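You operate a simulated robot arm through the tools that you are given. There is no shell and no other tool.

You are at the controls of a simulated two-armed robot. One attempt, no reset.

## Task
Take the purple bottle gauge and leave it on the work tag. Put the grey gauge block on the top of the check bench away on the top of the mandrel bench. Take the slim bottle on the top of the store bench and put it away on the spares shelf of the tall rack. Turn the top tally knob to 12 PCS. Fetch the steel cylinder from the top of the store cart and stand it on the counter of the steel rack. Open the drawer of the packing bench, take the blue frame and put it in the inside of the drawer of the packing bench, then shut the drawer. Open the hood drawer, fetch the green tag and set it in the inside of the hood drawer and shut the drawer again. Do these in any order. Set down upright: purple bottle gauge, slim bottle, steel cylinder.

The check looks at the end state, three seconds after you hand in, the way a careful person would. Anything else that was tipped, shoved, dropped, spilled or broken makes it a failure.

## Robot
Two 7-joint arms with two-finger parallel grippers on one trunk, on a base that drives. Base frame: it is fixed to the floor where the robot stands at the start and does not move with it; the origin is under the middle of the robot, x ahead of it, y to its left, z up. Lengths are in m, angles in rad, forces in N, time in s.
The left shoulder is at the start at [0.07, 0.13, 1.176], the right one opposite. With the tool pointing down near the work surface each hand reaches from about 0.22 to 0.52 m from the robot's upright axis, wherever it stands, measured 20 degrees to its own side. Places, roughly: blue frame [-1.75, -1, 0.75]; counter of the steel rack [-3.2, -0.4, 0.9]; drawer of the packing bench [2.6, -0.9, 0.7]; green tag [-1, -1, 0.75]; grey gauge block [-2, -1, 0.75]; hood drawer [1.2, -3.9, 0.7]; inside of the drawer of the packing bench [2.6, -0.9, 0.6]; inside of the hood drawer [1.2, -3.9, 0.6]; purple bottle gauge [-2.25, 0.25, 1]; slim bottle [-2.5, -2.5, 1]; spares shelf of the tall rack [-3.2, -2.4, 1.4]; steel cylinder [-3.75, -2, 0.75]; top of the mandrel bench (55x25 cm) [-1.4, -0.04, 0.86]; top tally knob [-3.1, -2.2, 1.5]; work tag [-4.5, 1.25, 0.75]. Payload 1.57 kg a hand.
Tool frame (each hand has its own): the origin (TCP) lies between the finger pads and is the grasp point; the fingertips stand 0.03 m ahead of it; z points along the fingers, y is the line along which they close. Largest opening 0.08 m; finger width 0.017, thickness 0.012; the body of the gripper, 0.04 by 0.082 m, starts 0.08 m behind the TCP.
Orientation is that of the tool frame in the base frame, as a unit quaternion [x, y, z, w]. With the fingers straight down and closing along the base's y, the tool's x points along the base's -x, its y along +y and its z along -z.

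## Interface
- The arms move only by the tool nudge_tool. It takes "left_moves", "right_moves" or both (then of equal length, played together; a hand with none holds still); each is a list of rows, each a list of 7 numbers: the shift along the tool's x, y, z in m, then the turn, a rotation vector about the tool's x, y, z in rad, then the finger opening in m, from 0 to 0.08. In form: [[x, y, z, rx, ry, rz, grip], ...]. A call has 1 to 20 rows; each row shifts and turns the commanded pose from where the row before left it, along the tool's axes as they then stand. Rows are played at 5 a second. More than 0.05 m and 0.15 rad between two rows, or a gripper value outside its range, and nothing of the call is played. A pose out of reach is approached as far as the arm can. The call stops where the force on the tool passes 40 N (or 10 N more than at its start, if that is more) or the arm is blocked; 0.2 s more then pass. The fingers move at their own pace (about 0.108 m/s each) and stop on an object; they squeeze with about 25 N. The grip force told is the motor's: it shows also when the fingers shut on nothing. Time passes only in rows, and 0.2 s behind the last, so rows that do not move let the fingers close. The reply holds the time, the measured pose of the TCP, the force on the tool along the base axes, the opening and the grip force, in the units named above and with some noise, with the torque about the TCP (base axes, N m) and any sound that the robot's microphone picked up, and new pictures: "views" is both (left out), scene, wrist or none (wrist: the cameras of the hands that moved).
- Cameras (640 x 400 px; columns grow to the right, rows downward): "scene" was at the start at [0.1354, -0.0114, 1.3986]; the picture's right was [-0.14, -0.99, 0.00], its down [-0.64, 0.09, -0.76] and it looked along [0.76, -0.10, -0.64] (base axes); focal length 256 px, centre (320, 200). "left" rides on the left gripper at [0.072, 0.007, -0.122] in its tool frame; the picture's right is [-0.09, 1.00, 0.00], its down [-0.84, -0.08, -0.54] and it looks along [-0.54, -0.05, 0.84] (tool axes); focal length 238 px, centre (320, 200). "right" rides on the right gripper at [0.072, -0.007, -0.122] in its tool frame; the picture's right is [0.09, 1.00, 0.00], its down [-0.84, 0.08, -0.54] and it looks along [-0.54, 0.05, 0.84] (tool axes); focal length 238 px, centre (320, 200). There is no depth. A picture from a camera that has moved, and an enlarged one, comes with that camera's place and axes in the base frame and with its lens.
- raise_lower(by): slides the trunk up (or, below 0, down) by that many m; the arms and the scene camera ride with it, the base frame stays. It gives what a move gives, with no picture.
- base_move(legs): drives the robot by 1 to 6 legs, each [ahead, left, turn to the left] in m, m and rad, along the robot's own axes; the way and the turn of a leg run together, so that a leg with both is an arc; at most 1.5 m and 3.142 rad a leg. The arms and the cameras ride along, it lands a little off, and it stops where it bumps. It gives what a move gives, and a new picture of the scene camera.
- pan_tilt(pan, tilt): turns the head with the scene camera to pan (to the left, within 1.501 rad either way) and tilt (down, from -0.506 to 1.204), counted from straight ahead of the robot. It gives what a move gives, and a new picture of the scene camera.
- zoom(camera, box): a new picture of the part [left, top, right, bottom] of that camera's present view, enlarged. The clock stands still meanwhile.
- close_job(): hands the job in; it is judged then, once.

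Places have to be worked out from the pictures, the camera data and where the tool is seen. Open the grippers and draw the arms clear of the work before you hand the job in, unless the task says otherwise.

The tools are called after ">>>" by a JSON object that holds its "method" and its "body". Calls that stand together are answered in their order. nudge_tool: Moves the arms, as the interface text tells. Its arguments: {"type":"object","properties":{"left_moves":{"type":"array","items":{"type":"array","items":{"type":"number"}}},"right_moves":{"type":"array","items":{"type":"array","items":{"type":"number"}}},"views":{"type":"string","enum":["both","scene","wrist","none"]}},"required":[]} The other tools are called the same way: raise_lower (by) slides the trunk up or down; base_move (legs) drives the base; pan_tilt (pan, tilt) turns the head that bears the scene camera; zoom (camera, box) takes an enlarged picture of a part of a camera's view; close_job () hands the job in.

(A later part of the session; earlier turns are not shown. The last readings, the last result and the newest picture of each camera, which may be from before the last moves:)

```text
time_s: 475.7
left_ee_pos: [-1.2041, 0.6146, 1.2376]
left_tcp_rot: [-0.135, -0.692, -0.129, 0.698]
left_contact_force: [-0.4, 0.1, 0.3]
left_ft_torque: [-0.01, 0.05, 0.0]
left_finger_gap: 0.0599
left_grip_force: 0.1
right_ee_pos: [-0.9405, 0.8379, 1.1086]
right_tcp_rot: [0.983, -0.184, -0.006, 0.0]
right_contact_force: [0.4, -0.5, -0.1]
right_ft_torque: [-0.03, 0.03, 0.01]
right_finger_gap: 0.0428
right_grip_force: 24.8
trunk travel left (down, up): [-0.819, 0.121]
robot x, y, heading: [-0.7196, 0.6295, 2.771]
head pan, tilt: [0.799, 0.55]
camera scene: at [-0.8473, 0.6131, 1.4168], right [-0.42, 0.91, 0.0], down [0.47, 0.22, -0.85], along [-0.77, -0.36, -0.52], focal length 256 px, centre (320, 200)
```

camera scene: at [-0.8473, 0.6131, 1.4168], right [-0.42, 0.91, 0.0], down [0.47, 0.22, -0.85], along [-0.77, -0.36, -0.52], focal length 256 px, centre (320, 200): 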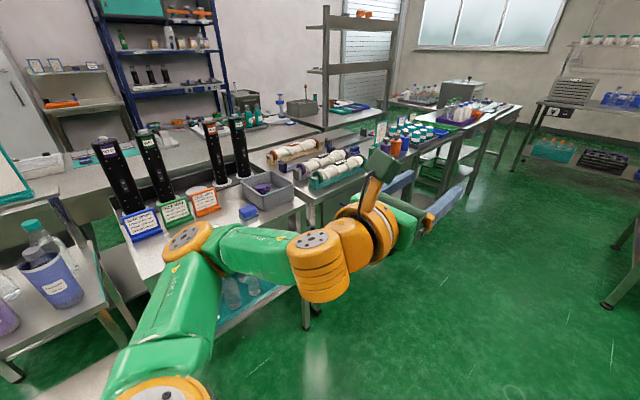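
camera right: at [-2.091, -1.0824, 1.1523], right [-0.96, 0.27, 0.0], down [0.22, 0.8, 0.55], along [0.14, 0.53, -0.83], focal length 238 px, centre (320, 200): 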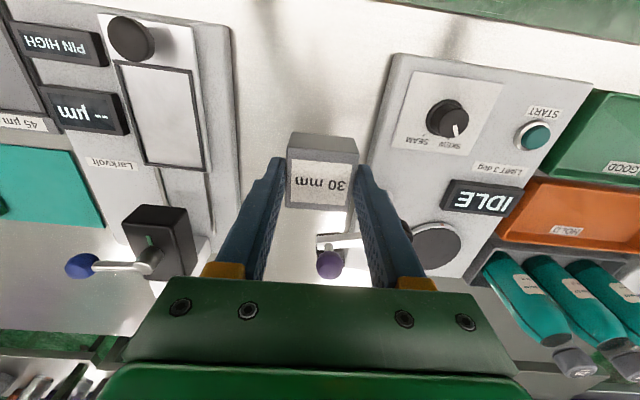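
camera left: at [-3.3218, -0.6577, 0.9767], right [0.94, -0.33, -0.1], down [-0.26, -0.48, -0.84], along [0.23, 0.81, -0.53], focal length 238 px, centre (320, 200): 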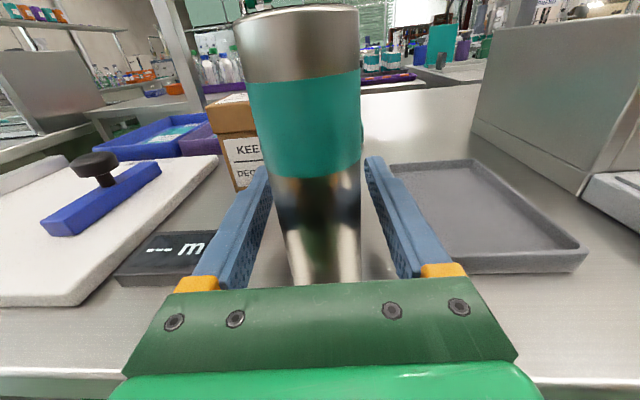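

I move 0.3 m further and turn left to face the mandrel bench.

>>> {"method": "base_move", "body": {"legs": [[0.3, 0, 0], [0, 0, 1.575]]}}

>>> {"method": "pan_tilt", "body": {"pan": 0.0, "tilt": 0.6}}

```text
time_s: 481.6
left_ee_pos: [-0.976, 0.2556, 1.2367]
left_tcp_rot: [0.398, -0.582, 0.405, 0.582]
left_contact_force: [-0.4, 0.0, 0.0]
left_ft_torque: [0.0, 0.01, 0.03]
left_finger_gap: 0.0601
left_grip_force: 0.0
right_ee_pos: [-1.2015, 0.5154, 1.1084]
right_tcp_rot: [0.821, 0.57, -0.002, 0.004]
right_contact_force: [-0.3, -0.3, -0.7]
right_ft_torque: [0.0, -0.01, 0.0]
right_finger_gap: 0.0433
right_grip_force: 25.2
trunk travel left (down, up): [-0.819, 0.121]
robot x, y, heading: [-0.9936, 0.7374, -1.929]
head pan, tilt: [0.799, 0.55]
camera scene: at [-0.9765, 0.6113, 1.4168], right [-0.9, -0.43, 0.0], down [-0.22, 0.47, -0.85], along [0.37, -0.77, -0.52], focal length 256 px, centre (320, 200)
```

scene: 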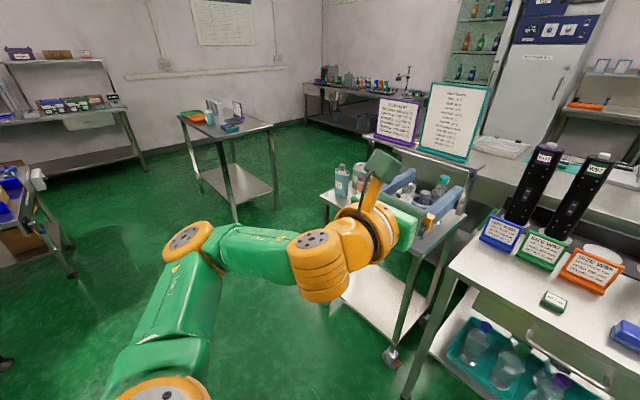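

```text
time_s: 482.7
left_ee_pos: [-0.9754, 0.2559, 1.2372]
left_tcp_rot: [0.398, -0.582, 0.405, 0.583]
left_contact_force: [0.7, -0.3, 0.3]
left_ft_torque: [0.02, 0.0, 0.0]
left_finger_gap: 0.0602
left_grip_force: 0.0
right_ee_pos: [-1.2006, 0.5167, 1.1101]
right_tcp_rot: [0.821, 0.571, -0.003, 0.005]
right_contact_force: [0.2, 0.3, -0.5]
right_ft_torque: [0.0, 0.0, 0.01]
right_finger_gap: 0.0434
right_grip_force: 24.9
trunk travel left (down, up): [-0.819, 0.121]
robot x, y, heading: [-0.9956, 0.7376, -1.928]
head pan, tilt: [0.0, 0.6]
camera scene: at [-1.0455, 0.6095, 1.4123], right [-0.94, 0.35, 0.0], down [0.2, 0.53, -0.82], along [-0.29, -0.77, -0.57], focal length 256 px, centre (320, 200)
```

scene: 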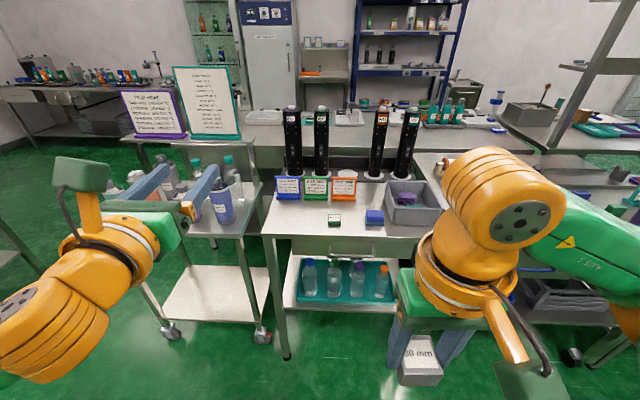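

The mandrel bench's left-front area is free at about (-1.226,-0.065). I move base left 0.1 and ahead 0.38.

>>> {"method": "base_move", "body": {"legs": [[0.38, 0.1, 0]]}}

>>> {"method": "nudge_tool", "body": {"right_moves": [[-0.04, 0.02, 0, 0, 0, 0, 0.015], [-0.04, 0.02, 0, 0, 0, 0, 0.015], [-0.04, 0.02, 0, 0, 0, 0, 0.015], [-0.03, 0.01, 0, 0, 0, 0, 0.015]], "views": "both"}}

```text
time_s: 485.2
left_ee_pos: [-1.0175, -0.1384, 1.2395]
left_tcp_rot: [0.397, -0.582, 0.406, 0.583]
left_contact_force: [-0.2, 0.0, -0.6]
left_ft_torque: [-0.02, -0.02, -0.02]
left_finger_gap: 0.06
left_grip_force: 0.1
right_ee_pos: [-1.2419, 0.1231, 1.1088]
right_tcp_rot: [0.823, 0.569, -0.003, 0.005]
right_contact_force: [0.5, 0.3, -1.2]
right_ft_torque: [0.02, -0.03, -0.02]
right_finger_gap: 0.0428
right_grip_force: 25.2
trunk travel left (down, up): [-0.819, 0.121]
robot x, y, heading: [-1.04, 0.3418, -1.926]
head pan, tilt: [0.0, 0.6]
camera scene: at [-1.086, 0.2159, 1.4125], right [-0.94, 0.35, 0.0], down [0.2, 0.53, -0.83], along [-0.29, -0.77, -0.56], focal length 256 px, centre (320, 200)
```

scene: 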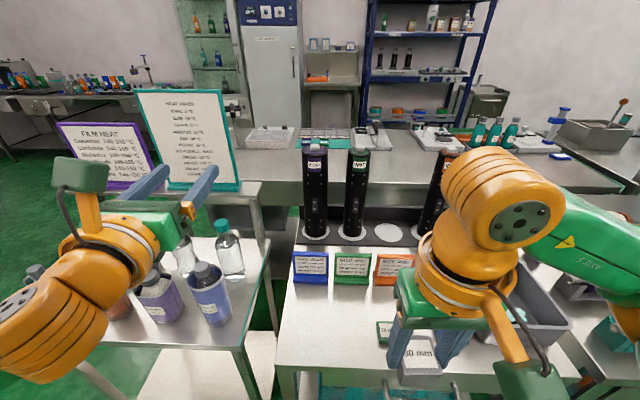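

```text
time_s: 486.2
left_ee_pos: [-1.0147, -0.1404, 1.2369]
left_tcp_rot: [0.397, -0.582, 0.404, 0.583]
left_contact_force: [0.5, -0.3, -0.1]
left_ft_torque: [-0.01, -0.02, 0.0]
left_finger_gap: 0.0599
left_grip_force: 0.0
right_ee_pos: [-1.2272, -0.0451, 1.1112]
right_tcp_rot: [0.822, 0.569, -0.006, 0.002]
right_contact_force: [-0.3, -0.9, -0.3]
right_ft_torque: [0.03, -0.01, 0.02]
right_finger_gap: 0.0432
right_grip_force: 25.1
trunk travel left (down, up): [-0.819, 0.121]
robot x, y, heading: [-1.0351, 0.3461, -1.93]
head pan, tilt: [0.0, 0.6]
camera scene: at [-1.0848, 0.2125, 1.4122], right [-0.94, 0.35, 0.0], down [0.2, 0.53, -0.82], along [-0.29, -0.77, -0.57], focal length 256 px, centre (320, 200)
camera right: at [-1.2078, 0.0264, 1.2304], right [0.96, -0.26, 0.0], down [-0.22, -0.8, 0.55], along [-0.15, -0.53, -0.83], focal length 238 px, centre (320, 200)
```

scene: 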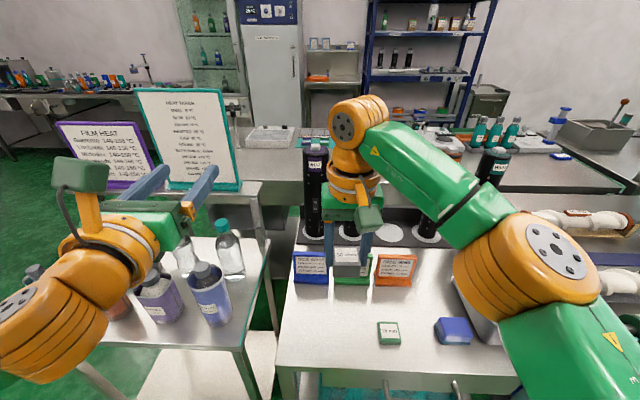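
right: 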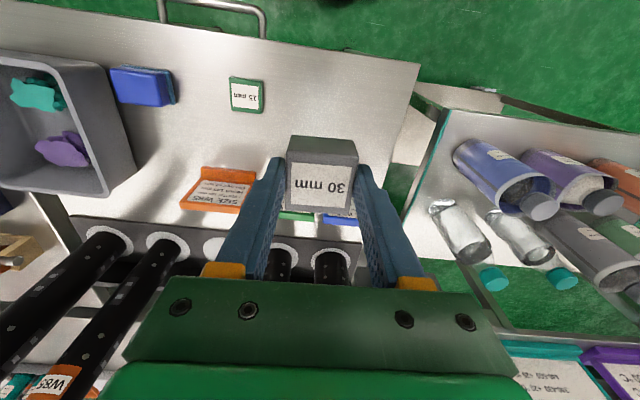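

The landing spot is free (green 15 mm block is 0.1 m away, front edge 0.06 m). I lower with 1.5 cm ahead.

>>> {"method": "nudge_tool", "body": {"right_moves": [[-0.015, 0, 0.03, 0, 0, 0, 0.015], [0, 0, 0.05, 0, 0, 0, 0.015], [0, 0, 0.05, 0, 0, 0, 0.015], [0, 0, 0.05, 0, 0, 0, 0.015], [0, 0, 0.015, 0, 0, 0, 0.015], [0, 0, 0, 0, 0, 0, 0.015]], "views": "both"}}

```text
time_s: 487.6
left_ee_pos: [-1.0175, -0.1392, 1.2375]
left_tcp_rot: [0.396, -0.583, 0.404, 0.583]
left_contact_force: [-0.4, -0.8, -0.4]
left_ft_torque: [0.0, -0.02, -0.02]
left_finger_gap: 0.06
left_grip_force: 0.1
right_ee_pos: [-1.2344, -0.0599, 0.9164]
right_tcp_rot: [0.823, 0.569, -0.003, 0.004]
right_contact_force: [0.1, 0.0, 0.9]
right_ft_torque: [0.02, -0.02, 0.01]
right_finger_gap: 0.0431
right_grip_force: 25.0
trunk travel left (down, up): [-0.819, 0.121]
robot x, y, heading: [-1.0418, 0.344, -1.924]
head pan, tilt: [0.0, 0.6]
camera scene: at [-1.0862, 0.2141, 1.4123], right [-0.94, 0.35, 0.0], down [0.2, 0.53, -0.83], along [-0.29, -0.77, -0.56], focal length 256 px, centre (320, 200)
camera right: at [-1.2147, 0.0105, 1.036], right [0.96, -0.27, 0.0], down [-0.22, -0.8, 0.55], along [-0.14, -0.53, -0.83], focal length 238 px, centre (320, 200)
```

scene: 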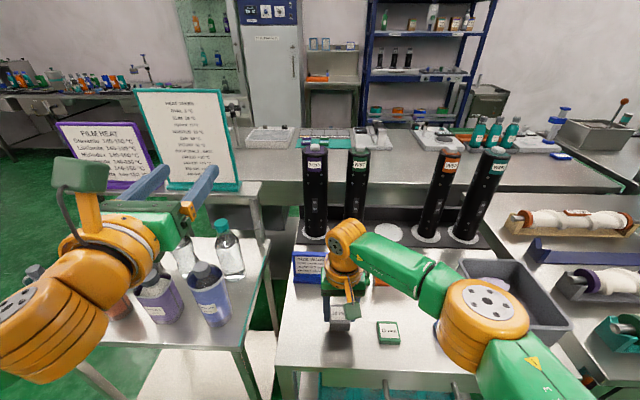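
right: 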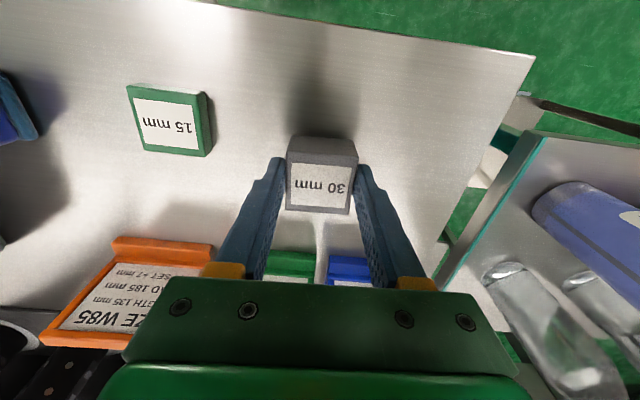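

>>> {"method": "nudge_tool", "body": {"right_moves": [[0, 0, 0.008, 0, 0, 0, 0.015], [0, 0, 0.005, 0, 0, 0, 0.015], [0, 0, 0, 0, 0, 0, 0.015]], "views": "none"}}

>>> {"method": "nudge_tool", "body": {"right_moves": [[0, 0, 0.004, 0, 0, 0, 0.015], [0, 0, 0, 0, 0, 0, 0.015]], "views": "wrist"}}

```text
time_s: 488.4
left_ee_pos: [-1.0166, -0.1396, 1.2378]
left_tcp_rot: [0.397, -0.582, 0.405, 0.583]
left_contact_force: [-0.1, -0.1, 0.8]
left_ft_torque: [-0.03, -0.01, -0.01]
left_finger_gap: 0.0599
left_grip_force: 0.0
right_ee_pos: [-1.2348, -0.0606, 0.9033]
right_tcp_rot: [0.823, 0.569, -0.003, 0.005]
right_contact_force: [0.4, 0.6, -1.2]
right_ft_torque: [0.0, -0.04, -0.02]
right_finger_gap: 0.0432
right_grip_force: 24.9
trunk travel left (down, up): [-0.819, 0.121]
robot x, y, heading: [-1.0397, 0.3439, -1.935]
head pan, tilt: [0.0, 0.6]
```

```text
time_s: 489.0
left_ee_pos: [-1.0171, -0.1393, 1.2386]
left_tcp_rot: [0.397, -0.582, 0.405, 0.583]
left_contact_force: [0.7, -0.3, 0.4]
left_ft_torque: [-0.01, 0.01, 0.01]
left_finger_gap: 0.0599
left_grip_force: 0.0
right_ee_pos: [-1.2342, -0.0599, 0.8987]
right_tcp_rot: [0.823, 0.568, -0.003, 0.004]
right_contact_force: [-0.1, 0.6, -1.3]
right_ft_torque: [0.0, -0.01, 0.0]
right_finger_gap: 0.0433
right_grip_force: 25.3
trunk travel left (down, up): [-0.819, 0.121]
robot x, y, heading: [-1.0368, 0.3493, -1.931]
head pan, tilt: [0.0, 0.6]
camera right: at [-1.2144, 0.0109, 1.0194], right [0.96, -0.27, 0.0], down [-0.22, -0.8, 0.55], along [-0.14, -0.53, -0.83], focal length 238 px, centre (320, 200)
```

right: 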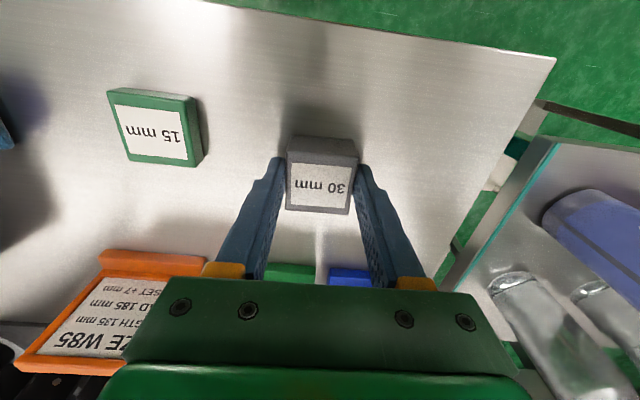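

>>> {"method": "nudge_tool", "body": {"right_moves": [[0, 0, 0.004, 0, 0, 0, 0.015], [0, 0, 0, 0, 0, 0, 0.015]], "views": "none"}}

>>> {"method": "nudge_tool", "body": {"right_moves": [[0, 0, 0.003, 0, 0, 0, 0.015], [0, 0, 0, 0, 0, 0, 0.015]], "views": "none"}}

```text
time_s: 489.6
left_ee_pos: [-1.0158, -0.1367, 1.238]
left_tcp_rot: [0.397, -0.581, 0.405, 0.584]
left_contact_force: [-0.1, -0.6, -0.1]
left_ft_torque: [0.03, 0.0, -0.01]
left_finger_gap: 0.0597
left_grip_force: 0.1
right_ee_pos: [-1.2336, -0.059, 0.8968]
right_tcp_rot: [0.822, 0.569, -0.005, 0.006]
right_contact_force: [-1.8, -4.0, 19.4]
right_ft_torque: [-0.11, 0.15, 0.06]
right_finger_gap: 0.0433
right_grip_force: 24.7
trunk travel left (down, up): [-0.819, 0.121]
robot x, y, heading: [-1.038, 0.3417, -1.93]
head pan, tilt: [0.0, 0.6]
```

```text
time_s: 490.2
left_ee_pos: [-1.0154, -0.1367, 1.2397]
left_tcp_rot: [0.396, -0.582, 0.404, 0.584]
left_contact_force: [0.0, -0.4, -0.2]
left_ft_torque: [-0.03, 0.0, 0.0]
left_finger_gap: 0.0598
left_grip_force: 0.0
right_ee_pos: [-1.2331, -0.0588, 0.8945]
right_tcp_rot: [0.823, 0.568, -0.005, 0.005]
right_contact_force: [-1.2, -2.8, 18.3]
right_ft_torque: [-0.04, 0.13, -0.01]
right_finger_gap: 0.0431
right_grip_force: 25.5
trunk travel left (down, up): [-0.819, 0.121]
robot x, y, heading: [-1.0389, 0.3431, -1.932]
head pan, tilt: [0.0, 0.6]
```

The block rests on the bench (18 N). I release and lift straight up.

>>> {"method": "nudge_tool", "body": {"right_moves": [[0, 0, -0.003, 0, 0, 0, 0.015], [0, 0, 0, 0, 0, 0, 0.065], [0, 0, 0, 0, 0, 0, 0.065], [0, 0, -0.03, 0, 0, 0, 0.065], [0, 0, -0.05, 0, 0, 0, 0.065], [0, 0, -0.05, 0, 0, 0, 0.065], [0, 0, -0.05, 0, 0, 0, 0.065]], "views": "both"}}

```text
time_s: 491.8
left_ee_pos: [-1.0153, -0.1393, 1.2379]
left_tcp_rot: [0.397, -0.582, 0.404, 0.583]
left_contact_force: [0.2, 0.0, 1.0]
left_ft_torque: [0.03, -0.01, 0.01]
left_finger_gap: 0.0597
left_grip_force: 0.1
right_ee_pos: [-1.2376, -0.058, 1.074]
right_tcp_rot: [0.823, 0.569, -0.003, 0.004]
right_contact_force: [0.7, -0.8, -0.1]
right_ft_torque: [0.0, -0.01, -0.04]
right_finger_gap: 0.0651
right_grip_force: 0.0
trunk travel left (down, up): [-0.819, 0.121]
robot x, y, heading: [-1.04, 0.3444, -1.926]
head pan, tilt: [0.0, 0.6]
camera scene: at [-1.0853, 0.2146, 1.4123], right [-0.94, 0.35, 0.0], down [0.2, 0.53, -0.83], along [-0.29, -0.77, -0.56], focal length 256 px, centre (320, 200)
camera right: at [-1.2175, 0.0134, 1.1941], right [0.96, -0.26, 0.0], down [-0.22, -0.8, 0.55], along [-0.14, -0.53, -0.83], focal length 238 px, centre (320, 200)
```

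scene: 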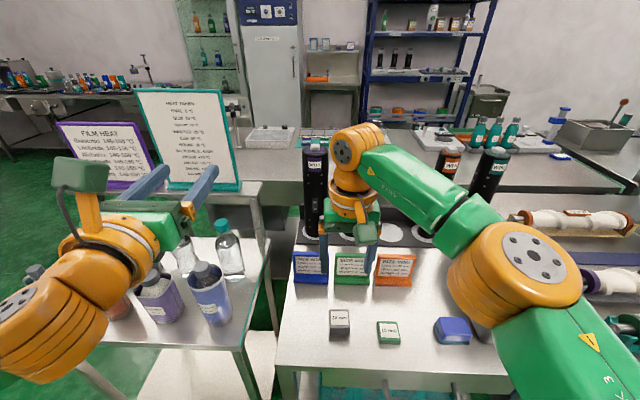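
right: 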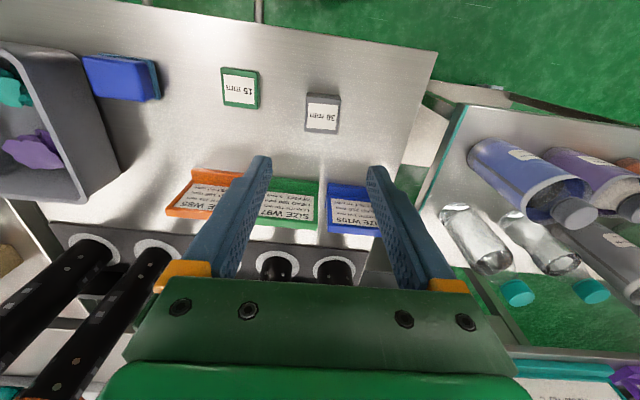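

The block is set down well. I retract the right hand, back off 0.4 m and look along the row for the purple bottle gauge.

>>> {"method": "nudge_tool", "body": {"right_moves": [[0.04, -0.02, 0, 0, 0, 0, 0.065], [0.04, -0.02, 0, 0, 0, 0, 0.065], [0.04, -0.02, 0, 0, 0, 0, 0.065], [0.04, -0.01, 0, 0, 0, 0, 0.065]], "views": "none"}}

>>> {"method": "base_move", "body": {"legs": [[-0.4, 0, 0], [0, -0.6, 0]]}}

>>> {"method": "pan_tilt", "body": {"pan": -0.4, "tilt": 0.5}}

```text
time_s: 492.8
left_ee_pos: [-1.0172, -0.1386, 1.2389]
left_tcp_rot: [0.396, -0.582, 0.405, 0.583]
left_contact_force: [0.1, -0.3, 0.0]
left_ft_torque: [0.04, -0.02, 0.02]
left_finger_gap: 0.06
left_grip_force: 0.1
right_ee_pos: [-1.2473, 0.117, 1.0703]
right_tcp_rot: [0.823, 0.568, -0.005, 0.005]
right_contact_force: [-0.4, 0.6, -0.8]
right_ft_torque: [-0.03, 0.0, -0.01]
right_finger_gap: 0.0651
right_grip_force: 0.1
trunk travel left (down, up): [-0.819, 0.121]
robot x, y, heading: [-1.0376, 0.3441, -1.928]
head pan, tilt: [0.0, 0.6]
```

```text
time_s: 498.2
left_ee_pos: [-1.4283, 0.4395, 1.2384]
left_tcp_rot: [0.398, -0.582, 0.404, 0.583]
left_contact_force: [-0.3, -0.9, 0.4]
left_ft_torque: [-0.01, -0.01, 0.0]
left_finger_gap: 0.06
left_grip_force: 0.2
right_ee_pos: [-1.6582, 0.6918, 1.0713]
right_tcp_rot: [0.822, 0.569, -0.003, 0.003]
right_contact_force: [-0.3, -0.4, -0.8]
right_ft_torque: [0.01, -0.01, 0.03]
right_finger_gap: 0.0648
right_grip_force: 0.0
trunk travel left (down, up): [-0.819, 0.121]
robot x, y, heading: [-1.4496, 0.9202, -1.925]
head pan, tilt: [0.0, 0.6]
camera scene: at [-1.4984, 0.791, 1.4123], right [-0.94, 0.35, 0.0], down [0.2, 0.53, -0.82], along [-0.29, -0.77, -0.57], focal length 256 px, centre (320, 200)
```

scene: 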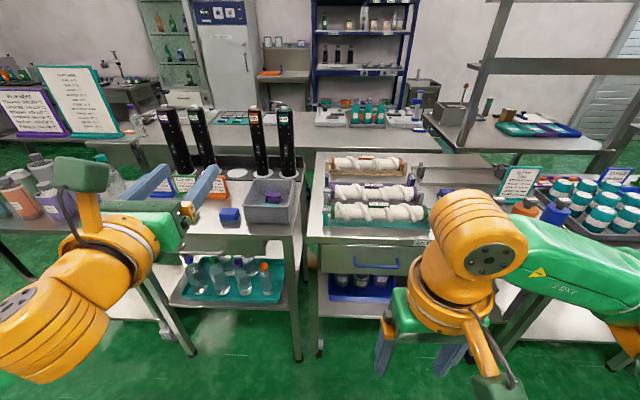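

```text
time_s: 499.1
left_ee_pos: [-1.43, 0.4392, 1.2375]
left_tcp_rot: [0.398, -0.582, 0.405, 0.582]
left_contact_force: [0.6, -0.3, -0.5]
left_ft_torque: [0.01, -0.02, 0.01]
left_finger_gap: 0.0602
left_grip_force: 0.1
right_ee_pos: [-1.6593, 0.6922, 1.0706]
right_tcp_rot: [0.822, 0.57, -0.003, 0.005]
right_contact_force: [0.3, -0.5, -0.1]
right_ft_torque: [0.0, 0.01, -0.01]
right_finger_gap: 0.0652
right_grip_force: 0.1
trunk travel left (down, up): [-0.819, 0.121]
robot x, y, heading: [-1.4526, 0.9233, -1.933]
head pan, tilt: [-0.4, 0.499]
camera scene: at [-1.5314, 0.8082, 1.4214], right [-0.73, 0.69, 0.0], down [0.33, 0.35, -0.88], along [-0.6, -0.64, -0.48], focal length 256 px, centre (320, 200)
```

scene: 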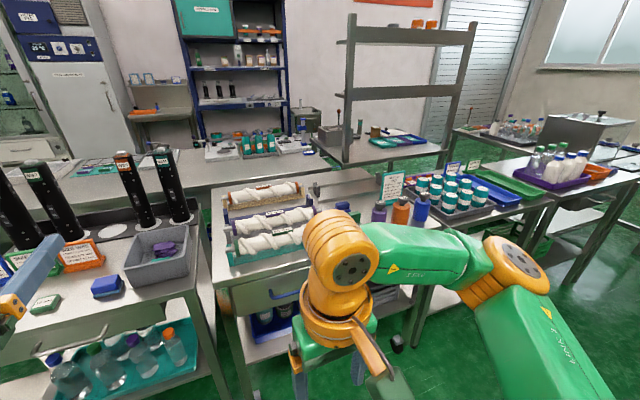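

The purple, orange and blue bottle gauges stand on the roller bench's right. I zoom in.

>>> {"method": "zoom", "body": {"camera": "scene", "box": [340, 150, 500, 250]}}

>>> {"method": "zoom", "body": {"camera": "scene", "box": [440, 80, 640, 205]}}

```text
4.00 times, centred on (420, 200) of scene
camera zoom: at [-1.5314, 0.8082, 1.4214], right [-0.73, 0.69, 0.0], down [0.33, 0.35, -0.88], along [-0.6, -0.64, -0.48], focal length 1023 px, centre (-80, 200)
```

zoom: 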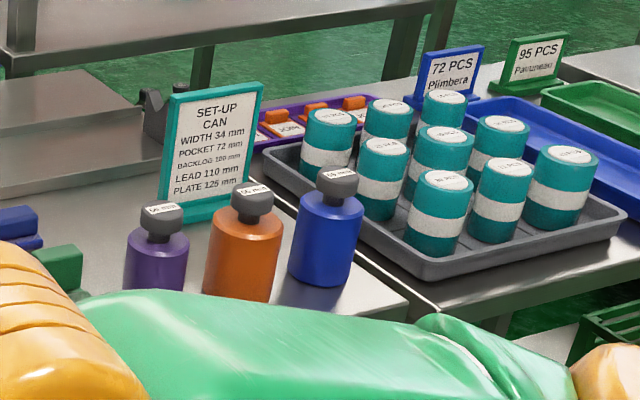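

```text
3.20 times, centred on (540, 142) of scene
camera zoom: at [-1.5314, 0.8082, 1.4214], right [-0.73, 0.69, 0.0], down [0.33, 0.35, -0.88], along [-0.6, -0.64, -0.48], focal length 818 px, centre (-384, 384)
```

zoom: 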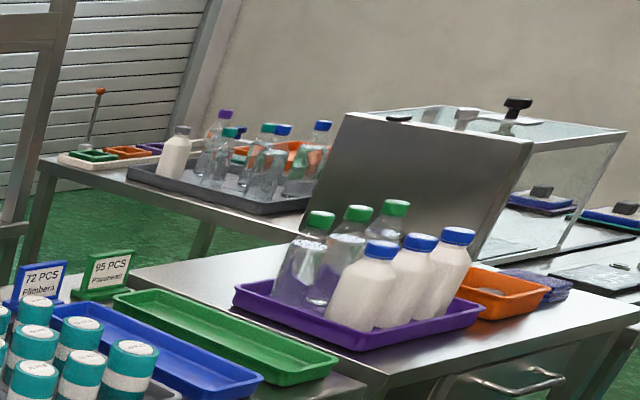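

I strafe right 0.42 m to bring the right hand in line with the purple gauge, then check from the scene and wrist cameras.

>>> {"method": "base_move", "body": {"legs": [[0, -0.42, 0], [0.2, 0, 0]]}}

>>> {"method": "pan_tilt", "body": {"pan": 0.0, "tilt": 0.7}}

>>> {"method": "nudge_tool", "body": {"right_moves": [[-0.02, 0, -0.03, 0, 0, 0, 0.08], [-0.02, 0, -0.03, 0, 0, 0, 0.08]], "views": "wrist"}}

```text
time_s: 502.9
left_ee_pos: [-1.8985, 0.4019, 1.2384]
left_tcp_rot: [0.394, -0.583, 0.403, 0.585]
left_contact_force: [0.9, -0.1, 0.2]
left_ft_torque: [0.0, 0.03, 0.03]
left_finger_gap: 0.0601
left_grip_force: 0.0
right_ee_pos: [-2.1273, 0.6564, 1.0714]
right_tcp_rot: [0.825, 0.565, -0.005, 0.006]
right_contact_force: [0.2, 0.9, 0.0]
right_ft_torque: [0.0, -0.01, 0.02]
right_finger_gap: 0.065
right_grip_force: 0.1
trunk travel left (down, up): [-0.819, 0.121]
robot x, y, heading: [-1.916, 0.8828, -1.938]
head pan, tilt: [-0.4, 0.499]
camera scene: at [-1.9967, 0.7732, 1.4218], right [-0.72, 0.69, 0.0], down [0.33, 0.34, -0.88], along [-0.61, -0.63, -0.48], focal length 256 px, centre (320, 200)
```

scene: 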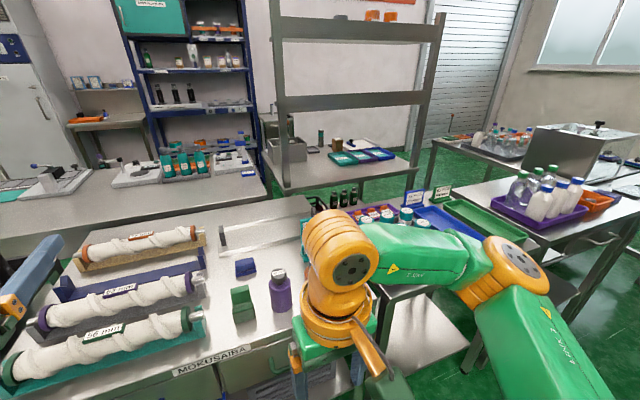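

```text
time_s: 503.8
left_ee_pos: [-1.9001, 0.398, 1.2381]
left_tcp_rot: [0.396, -0.583, 0.403, 0.584]
left_contact_force: [0.7, 0.0, 0.3]
left_ft_torque: [-0.02, 0.04, -0.02]
left_finger_gap: 0.0603
left_grip_force: 0.0
right_ee_pos: [-2.1282, 0.656, 1.0704]
right_tcp_rot: [0.825, 0.566, -0.003, 0.005]
right_contact_force: [0.5, 0.2, 0.5]
right_ft_torque: [-0.01, -0.01, 0.0]
right_finger_gap: 0.065
right_grip_force: 0.0
trunk travel left (down, up): [-0.819, 0.121]
robot x, y, heading: [-1.9184, 0.8836, -1.935]
head pan, tilt: [0.0, 0.7]
camera scene: at [-1.9659, 0.7556, 1.4036], right [-0.93, 0.36, 0.0], down [0.23, 0.6, -0.76], along [-0.27, -0.71, -0.64], focal length 256 px, centre (320, 200)
```

scene: 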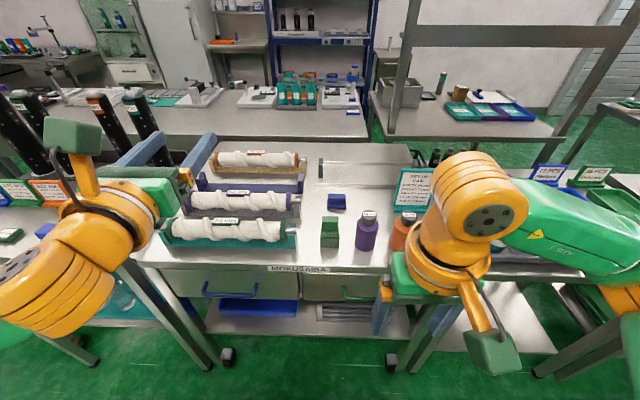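

```text
time_s: 504.4
left_ee_pos: [-1.8998, 0.3984, 1.2364]
left_tcp_rot: [0.395, -0.584, 0.402, 0.584]
left_contact_force: [0.2, -0.6, -0.6]
left_ft_torque: [0.0, -0.01, 0.01]
left_finger_gap: 0.0604
left_grip_force: 0.0
right_ee_pos: [-2.1423, 0.6172, 1.1301]
right_tcp_rot: [0.825, 0.566, -0.003, 0.004]
right_contact_force: [-0.8, 0.8, 1.4]
right_ft_torque: [0.02, -0.01, -0.03]
right_finger_gap: 0.0798
right_grip_force: 0.1
trunk travel left (down, up): [-0.819, 0.121]
robot x, y, heading: [-1.9215, 0.8821, -1.939]
head pan, tilt: [0.0, 0.7]
camera right: at [-2.1221, 0.6877, 1.25], right [0.96, -0.27, 0.0], down [-0.23, -0.8, 0.55], along [-0.15, -0.53, -0.83], focal length 238 px, centre (320, 200)
```

right: 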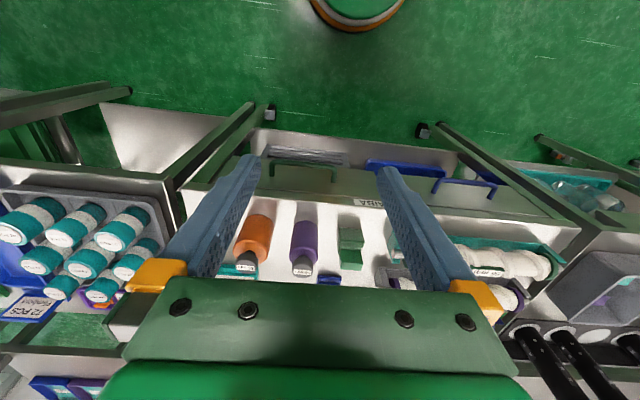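

Triangulated: purple gauge cap at about (-2.253,0.354,0.945). I drive 0.2 m ahead and bring the right hand over it.

>>> {"method": "base_move", "body": {"legs": [[0.2, 0, 0]]}}

>>> {"method": "nudge_tool", "body": {"right_moves": [[-0.03, -0.003, 0, 0, 0, 0, 0.07], [-0.03, -0.003, 0, 0, 0, 0, 0.07], [-0.025, -0.003, 0, 0, 0, 0, 0.07], [0, 0, 0.03, 0, 0, 0, 0.07]], "views": "both"}}

```text
time_s: 506.0
left_ee_pos: [-1.9754, 0.2129, 1.2392]
left_tcp_rot: [0.393, -0.584, 0.401, 0.586]
left_contact_force: [0.0, 0.5, 0.6]
left_ft_torque: [0.0, 0.02, 0.0]
left_finger_gap: 0.0601
left_grip_force: 0.0
right_ee_pos: [-2.2171, 0.4323, 1.131]
right_tcp_rot: [0.826, 0.564, -0.004, 0.005]
right_contact_force: [0.7, 0.3, 0.3]
right_ft_torque: [-0.03, -0.02, -0.01]
right_finger_gap: 0.08
right_grip_force: 0.1
trunk travel left (down, up): [-0.819, 0.121]
robot x, y, heading: [-1.9925, 0.6948, -1.947]
head pan, tilt: [0.0, 0.7]
camera scene: at [-2.0377, 0.5714, 1.4041], right [-0.93, 0.36, 0.0], down [0.23, 0.6, -0.77], along [-0.28, -0.71, -0.64], focal length 256 px, centre (320, 200)
```

scene: 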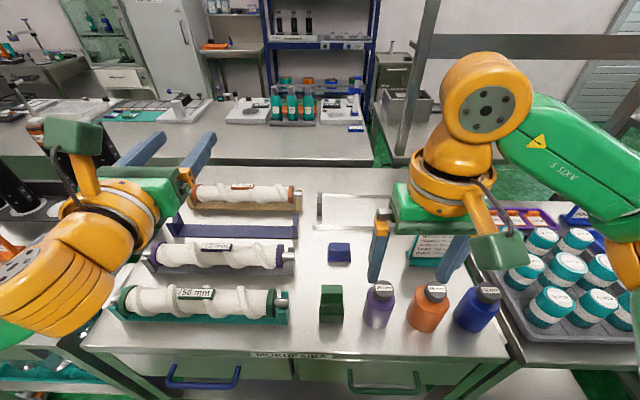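

```text
time_s: 507.0
left_ee_pos: [-1.9761, 0.21, 1.2387]
left_tcp_rot: [0.393, -0.585, 0.402, 0.585]
left_contact_force: [-1.0, 1.3, -1.1]
left_ft_torque: [-0.03, 0.01, 0.0]
left_finger_gap: 0.0599
left_grip_force: 0.0
right_ee_pos: [-2.2578, 0.3529, 1.1004]
right_tcp_rot: [0.826, 0.564, -0.003, 0.005]
right_contact_force: [0.3, 0.1, -0.2]
right_ft_torque: [-0.01, -0.02, -0.04]
right_finger_gap: 0.0702
right_grip_force: 0.1
trunk travel left (down, up): [-0.819, 0.121]
robot x, y, heading: [-1.9884, 0.6942, -1.947]
head pan, tilt: [0.0, 0.7]
camera scene: at [-2.0401, 0.5678, 1.4036], right [-0.93, 0.36, 0.0], down [0.23, 0.6, -0.76], along [-0.28, -0.71, -0.64], focal length 256 px, centre (320, 200)
camera right: at [-2.2371, 0.4245, 1.2198], right [0.96, -0.28, 0.0], down [-0.23, -0.8, 0.55], along [-0.15, -0.53, -0.83], focal length 238 px, centre (320, 200)
```

scene: 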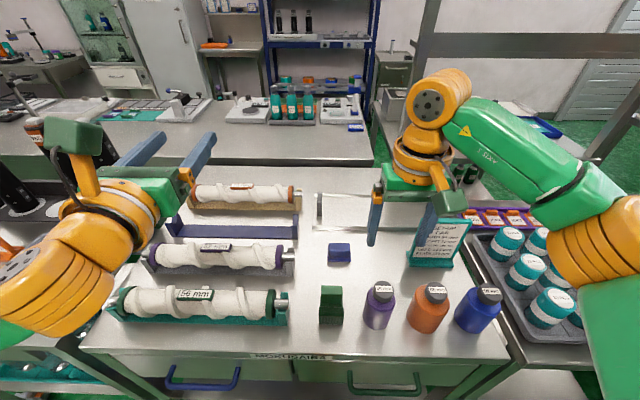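
right: 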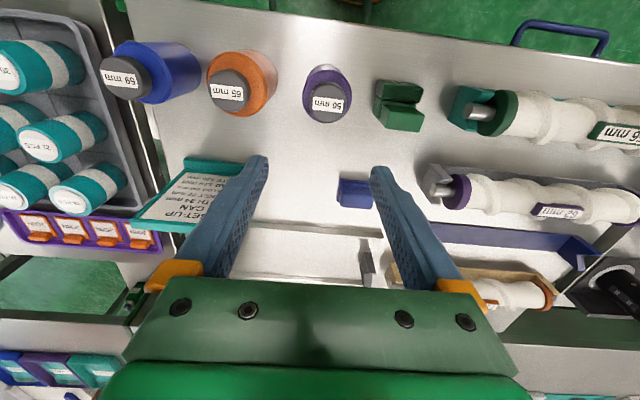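

Combining both views, the cap top is at z≈0.965, about 2.4 cm nearer and 0.8 cm left of the TCP. I correct and lower to 1.03.

>>> {"method": "nudge_tool", "body": {"right_moves": [[0.024, 0.008, 0, 0, 0, 0, 0.07], [0, 0, 0.035, 0, 0, 0, 0.07], [0, 0, 0.035, 0, 0, 0, 0.07], [0, 0, 0, 0, 0, 0, 0.07]], "views": "wrist"}}

```text
time_s: 508.0
left_ee_pos: [-1.9752, 0.2118, 1.2384]
left_tcp_rot: [0.393, -0.585, 0.4, 0.586]
left_contact_force: [0.4, -0.9, 0.2]
left_ft_torque: [-0.01, -0.02, 0.03]
left_finger_gap: 0.0601
left_grip_force: 0.0
right_ee_pos: [-2.2393, 0.3722, 1.0292]
right_tcp_rot: [0.827, 0.563, -0.004, 0.005]
right_contact_force: [-0.5, -0.1, 0.5]
right_ft_torque: [0.03, 0.03, -0.01]
right_finger_gap: 0.0699
right_grip_force: 0.1
trunk travel left (down, up): [-0.819, 0.121]
robot x, y, heading: [-1.9916, 0.6908, -1.945]
head pan, tilt: [0.0, 0.7]
camera right: at [-2.2183, 0.4435, 1.1489], right [0.96, -0.28, 0.0], down [-0.23, -0.8, 0.55], along [-0.15, -0.53, -0.83], focal length 238 px, centre (320, 200)
```

right: 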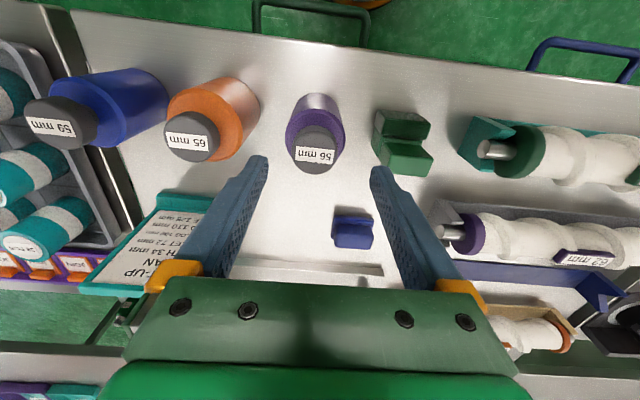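

Aligned over the "56 mm" cap. I lower 7 cm and close on the cap.

>>> {"method": "nudge_tool", "body": {"right_moves": [[0, -0.004, 0.03, 0, 0, 0, 0.07], [0, 0, 0.025, 0, 0, 0, 0.07], [0, 0, 0.012, 0, 0, 0, 0.07], [0, 0, 0, 0, 0, 0, 0.07]], "views": "both"}}

```text
time_s: 509.0
left_ee_pos: [-1.9755, 0.2122, 1.2372]
left_tcp_rot: [0.393, -0.585, 0.4, 0.586]
left_contact_force: [-0.2, 0.6, -0.1]
left_ft_torque: [-0.03, -0.03, -0.01]
left_finger_gap: 0.0602
left_grip_force: 0.0
right_ee_pos: [-2.2438, 0.3728, 0.9616]
right_tcp_rot: [0.826, 0.563, -0.004, 0.004]
right_contact_force: [0.0, 0.3, -0.1]
right_ft_torque: [0.0, 0.01, -0.03]
right_finger_gap: 0.07
right_grip_force: 0.2
trunk travel left (down, up): [-0.819, 0.121]
robot x, y, heading: [-1.9894, 0.6936, -1.947]
head pan, tilt: [0.0, 0.7]
camera scene: at [-2.0392, 0.568, 1.4037], right [-0.93, 0.36, 0.0], down [0.23, 0.6, -0.76], along [-0.28, -0.71, -0.64], focal length 256 px, centre (320, 200)
camera right: at [-2.223, 0.4441, 1.0817], right [0.96, -0.28, 0.0], down [-0.23, -0.8, 0.55], along [-0.15, -0.53, -0.83], focal length 238 px, centre (320, 200)
```

scene: 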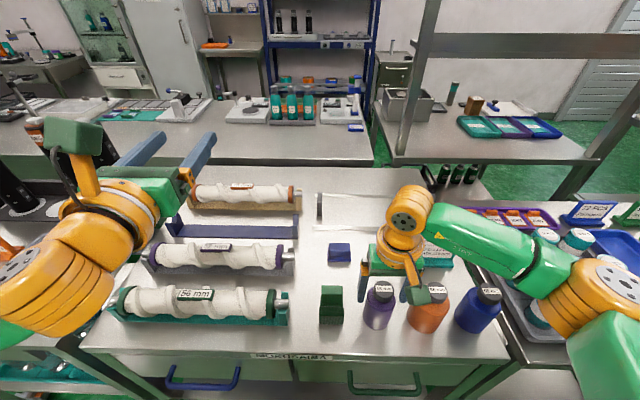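
right: 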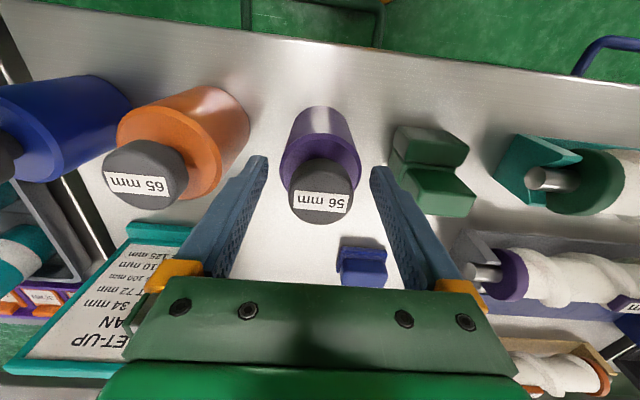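

Cap top is level with the TCP and centred. I lower 1 cm more and close.

>>> {"method": "nudge_tool", "body": {"right_moves": [[0, 0, 0.01, 0, 0, 0, 0.07], [0, 0, 0, 0, 0, 0, 0.02], [0, 0, 0, 0, 0, 0, 0.02], [0, 0, 0, 0, 0, 0, 0.02], [0, 0, 0, 0, 0, 0, 0.02]], "views": "wrist"}}

```text
time_s: 510.2
left_ee_pos: [-1.9746, 0.2108, 1.2387]
left_tcp_rot: [0.394, -0.584, 0.401, 0.585]
left_contact_force: [0.7, -0.5, -0.1]
left_ft_torque: [-0.02, -0.02, -0.01]
left_finger_gap: 0.0599
left_grip_force: 0.2
right_ee_pos: [-2.2442, 0.373, 0.9537]
right_tcp_rot: [0.826, 0.564, -0.004, 0.004]
right_contact_force: [-0.7, -1.9, 4.8]
right_ft_torque: [-0.13, 0.22, 0.08]
right_finger_gap: 0.0552
right_grip_force: 24.9
trunk travel left (down, up): [-0.819, 0.121]
robot x, y, heading: [-1.994, 0.6969, -1.939]
head pan, tilt: [0.0, 0.7]
camera right: at [-2.223, 0.4444, 1.0727], right [0.96, -0.28, 0.0], down [-0.23, -0.8, 0.55], along [-0.15, -0.53, -0.83], focal length 238 px, centre (320, 200)
```

right: 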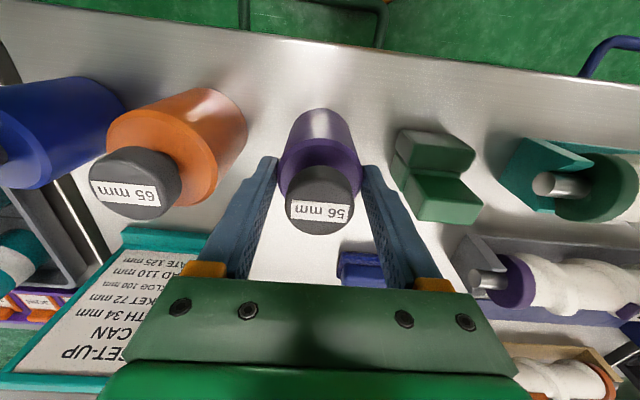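

It gripped only the top of the 56 mm purple body. I reopen, lower 2.5 cm for a firmer grasp and close again.

>>> {"method": "nudge_tool", "body": {"right_moves": [[0, 0, 0, 0, 0, 0, 0.074], [0, 0, 0, 0, 0, 0, 0.074], [0, 0, 0.012, 0, 0, 0, 0.074], [0, 0, 0.013, 0, 0, 0, 0.074], [0, 0, 0, 0, 0, 0, 0.074]], "views": "wrist"}}

```text
time_s: 511.4
left_ee_pos: [-1.9755, 0.2114, 1.238]
left_tcp_rot: [0.393, -0.585, 0.4, 0.586]
left_contact_force: [0.1, -0.1, 0.5]
left_ft_torque: [0.01, 0.03, 0.0]
left_finger_gap: 0.0599
left_grip_force: 0.0
right_ee_pos: [-2.2436, 0.3733, 0.9282]
right_tcp_rot: [0.827, 0.563, -0.004, 0.004]
right_contact_force: [0.6, -0.1, -0.6]
right_ft_torque: [-0.01, -0.01, 0.0]
right_finger_gap: 0.0739
right_grip_force: 0.0
trunk travel left (down, up): [-0.819, 0.121]
robot x, y, heading: [-1.9926, 0.6949, -1.94]
head pan, tilt: [0.0, 0.7]
camera right: at [-2.2233, 0.4443, 1.0485], right [0.96, -0.28, 0.0], down [-0.23, -0.8, 0.55], along [-0.15, -0.53, -0.83], focal length 238 px, centre (320, 200)
```

right: 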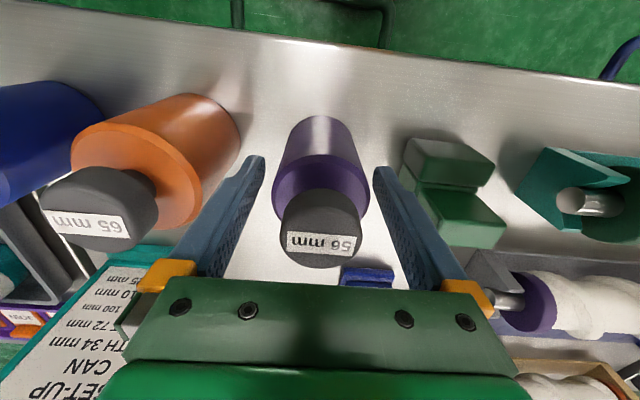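

>>> {"method": "nudge_tool", "body": {"right_moves": [[0, 0, 0, 0, 0, 0, 0.03], [0, 0, 0, 0, 0, 0, 0.03], [0, 0, 0, 0, 0, 0, 0.03], [0, 0, 0, 0, 0, 0, 0.03], [0, 0, -0.03, 0, 0, 0, 0.03], [0, 0, -0.04, 0, 0, 0, 0.03]], "views": "both"}}

```text
time_s: 512.8
left_ee_pos: [-1.9756, 0.2111, 1.2376]
left_tcp_rot: [0.393, -0.585, 0.401, 0.586]
left_contact_force: [-0.1, 0.7, 0.3]
left_ft_torque: [0.03, 0.02, -0.02]
left_finger_gap: 0.0599
left_grip_force: 0.1
right_ee_pos: [-2.2442, 0.372, 0.9978]
right_tcp_rot: [0.826, 0.564, -0.003, 0.005]
right_contact_force: [-0.2, 0.4, -2.6]
right_ft_torque: [-0.01, 0.03, -0.01]
right_finger_gap: 0.0554
right_grip_force: 25.0
trunk travel left (down, up): [-0.819, 0.121]
robot x, y, heading: [-1.9876, 0.6951, -1.948]
head pan, tilt: [0.0, 0.7]
camera scene: at [-2.0386, 0.5681, 1.4037], right [-0.93, 0.36, 0.0], down [0.23, 0.6, -0.77], along [-0.28, -0.71, -0.64], focal length 256 px, centre (320, 200)
camera right: at [-2.2226, 0.4437, 1.1178], right [0.96, -0.28, 0.0], down [-0.23, -0.8, 0.55], along [-0.15, -0.53, -0.83], focal length 238 px, centre (320, 200)
```

scene: 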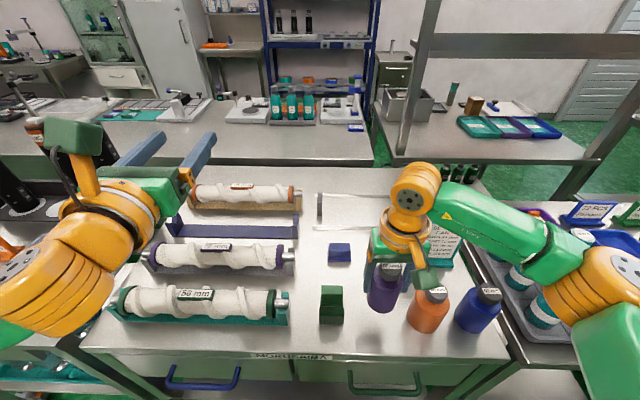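
right: 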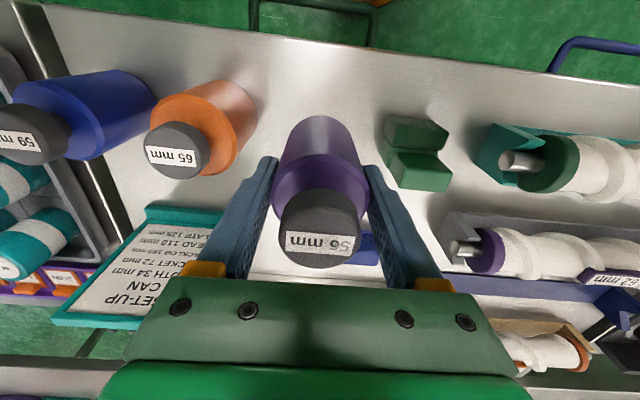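

Lifted securely. I raise it, retract, back off, and turn to drive down the corridor toward the work tag.

>>> {"method": "nudge_tool", "body": {"right_moves": [[0, 0, -0.04, 0, 0, 0, 0.03], [0, 0, -0.04, 0, 0, 0, 0.03], [0, 0, -0.03, 0, 0, 0, 0.03], [0.04, 0, 0, 0, 0, 0, 0.03], [0.04, 0, 0, 0, 0, 0, 0.03]], "views": "none"}}

>>> {"method": "base_move", "body": {"legs": [[-0.35, 0, 0], [0, 0, -1.56], [0.9, 0, 0]]}}

>>> {"method": "pan_tilt", "body": {"pan": 0.3, "tilt": 0.4}}

```text
time_s: 514.0
left_ee_pos: [-1.9753, 0.2121, 1.2389]
left_tcp_rot: [0.393, -0.584, 0.401, 0.585]
left_contact_force: [0.5, -0.6, -1.1]
left_ft_torque: [-0.01, -0.03, 0.03]
left_finger_gap: 0.0601
left_grip_force: 0.0
right_ee_pos: [-2.2158, 0.4499, 1.1063]
right_tcp_rot: [0.826, 0.563, -0.004, 0.005]
right_contact_force: [0.2, -0.3, -2.4]
right_ft_torque: [-0.04, 0.0, 0.0]
right_finger_gap: 0.0554
right_grip_force: 24.9
trunk travel left (down, up): [-0.819, 0.121]
robot x, y, heading: [-1.9919, 0.6942, -1.944]
head pan, tilt: [0.0, 0.7]
```

```text
time_s: 524.3
left_ee_pos: [-3.1711, 1.3048, 1.2385]
left_tcp_rot: [-0.13, -0.692, -0.125, 0.699]
left_contact_force: [-0.5, 0.1, 0.0]
left_ft_torque: [0.01, -0.05, 0.0]
left_finger_gap: 0.0598
left_grip_force: 0.0
right_ee_pos: [-2.9384, 1.5493, 1.106]
right_tcp_rot: [0.984, -0.178, -0.006, 0.001]
right_contact_force: [0.5, -0.4, -2.2]
right_ft_torque: [0.02, 0.02, 0.01]
right_finger_gap: 0.0553
right_grip_force: 24.8
trunk travel left (down, up): [-0.819, 0.121]
robot x, y, heading: [-2.6897, 1.3316, 2.784]
head pan, tilt: [0.0, 0.7]
camera scene: at [-2.8148, 1.3751, 1.4037], right [0.35, 0.94, 0.0], down [0.6, -0.22, -0.77], along [-0.72, 0.27, -0.64], focal length 256 px, centre (320, 200)
```

scene: 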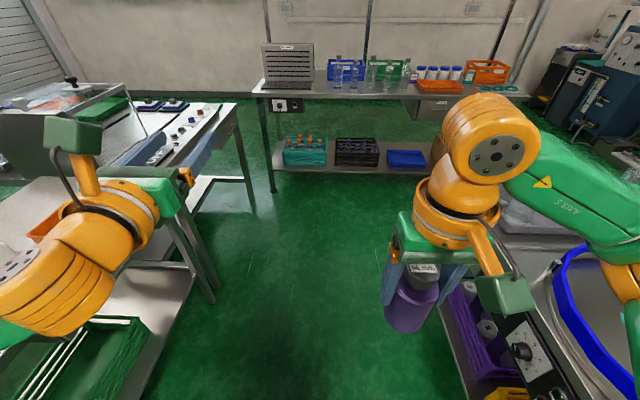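

```text
time_s: 525.1
left_ee_pos: [-3.173, 1.3055, 1.2377]
left_tcp_rot: [-0.13, -0.693, -0.126, 0.698]
left_contact_force: [0.0, -0.2, 0.2]
left_ft_torque: [0.0, 0.01, -0.01]
left_finger_gap: 0.06
left_grip_force: 0.0
right_ee_pos: [-2.9385, 1.5489, 1.1065]
right_tcp_rot: [0.984, -0.177, -0.006, 0.001]
right_contact_force: [0.0, 0.4, -1.5]
right_ft_torque: [0.02, -0.01, 0.02]
right_finger_gap: 0.0553
right_grip_force: 25.2
trunk travel left (down, up): [-0.819, 0.121]
robot x, y, heading: [-2.6909, 1.3278, 2.784]
head pan, tilt: [0.3, 0.4]
camera scene: at [-2.8287, 1.3511, 1.4304], right [0.05, 1.0, 0.0], down [0.39, -0.02, -0.92], along [-0.92, 0.05, -0.39], focal length 256 px, centre (320, 200)
```

scene: 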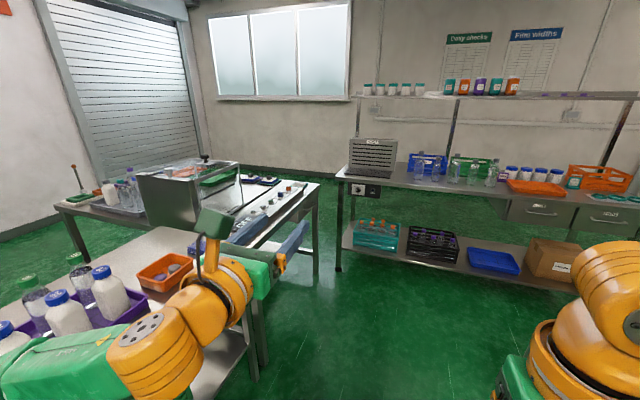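

I zoom in toward where the work tag should be (about pixel 294,197).

>>> {"method": "zoom", "body": {"camera": "scene", "box": [190, 150, 350, 250]}}

```text
4.00 times, centred on (270, 200) of scene
camera zoom: at [-2.8287, 1.3511, 1.4304], right [0.05, 1.0, 0.0], down [0.39, -0.02, -0.92], along [-0.92, 0.05, -0.39], focal length 1023 px, centre (520, 200)
```

zoom: 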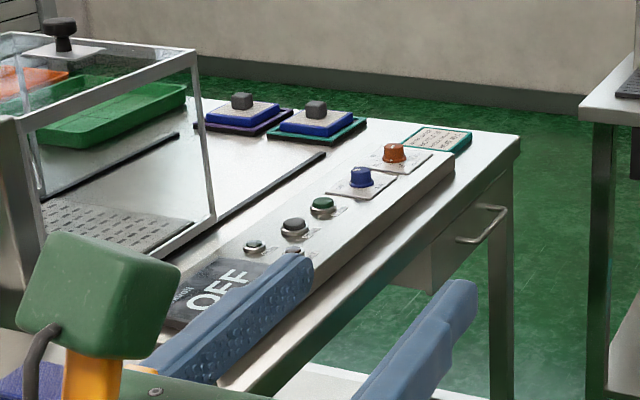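

The teal-framed card at the west end (≈(-4.44,1.30)) is the work tag. Before driving on I check the right side of the corridor.

>>> {"method": "pan_tilt", "body": {"pan": -0.7, "tilt": 0.5}}

```text
time_s: 526.4
left_ee_pos: [-3.1733, 1.3053, 1.238]
left_tcp_rot: [-0.13, -0.693, -0.126, 0.698]
left_contact_force: [0.2, -0.5, -0.1]
left_ft_torque: [0.03, 0.01, -0.02]
left_finger_gap: 0.0601
left_grip_force: 0.0
right_ee_pos: [-2.9401, 1.5491, 1.1063]
right_tcp_rot: [0.984, -0.178, -0.006, 0.001]
right_contact_force: [-0.3, -0.2, -2.0]
right_ft_torque: [-0.02, -0.01, -0.01]
right_finger_gap: 0.0556
right_grip_force: 25.0
trunk travel left (down, up): [-0.819, 0.121]
robot x, y, heading: [-2.6898, 1.3274, 2.788]
head pan, tilt: [-0.7, 0.499]
camera scene: at [-2.7811, 1.4251, 1.4213], right [0.87, 0.49, 0.0], down [0.24, -0.42, -0.88], along [-0.43, 0.76, -0.48], focal length 256 px, centre (320, 200)
```

scene: 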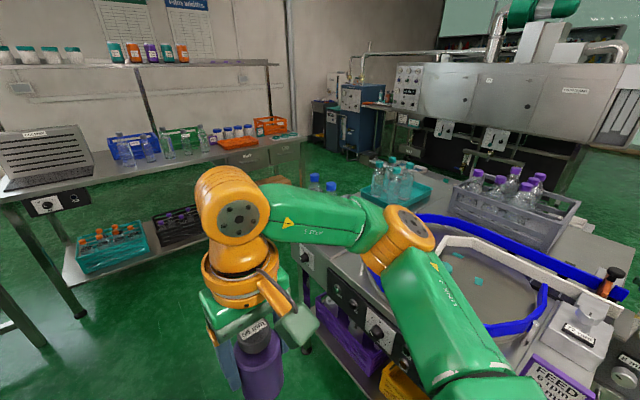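

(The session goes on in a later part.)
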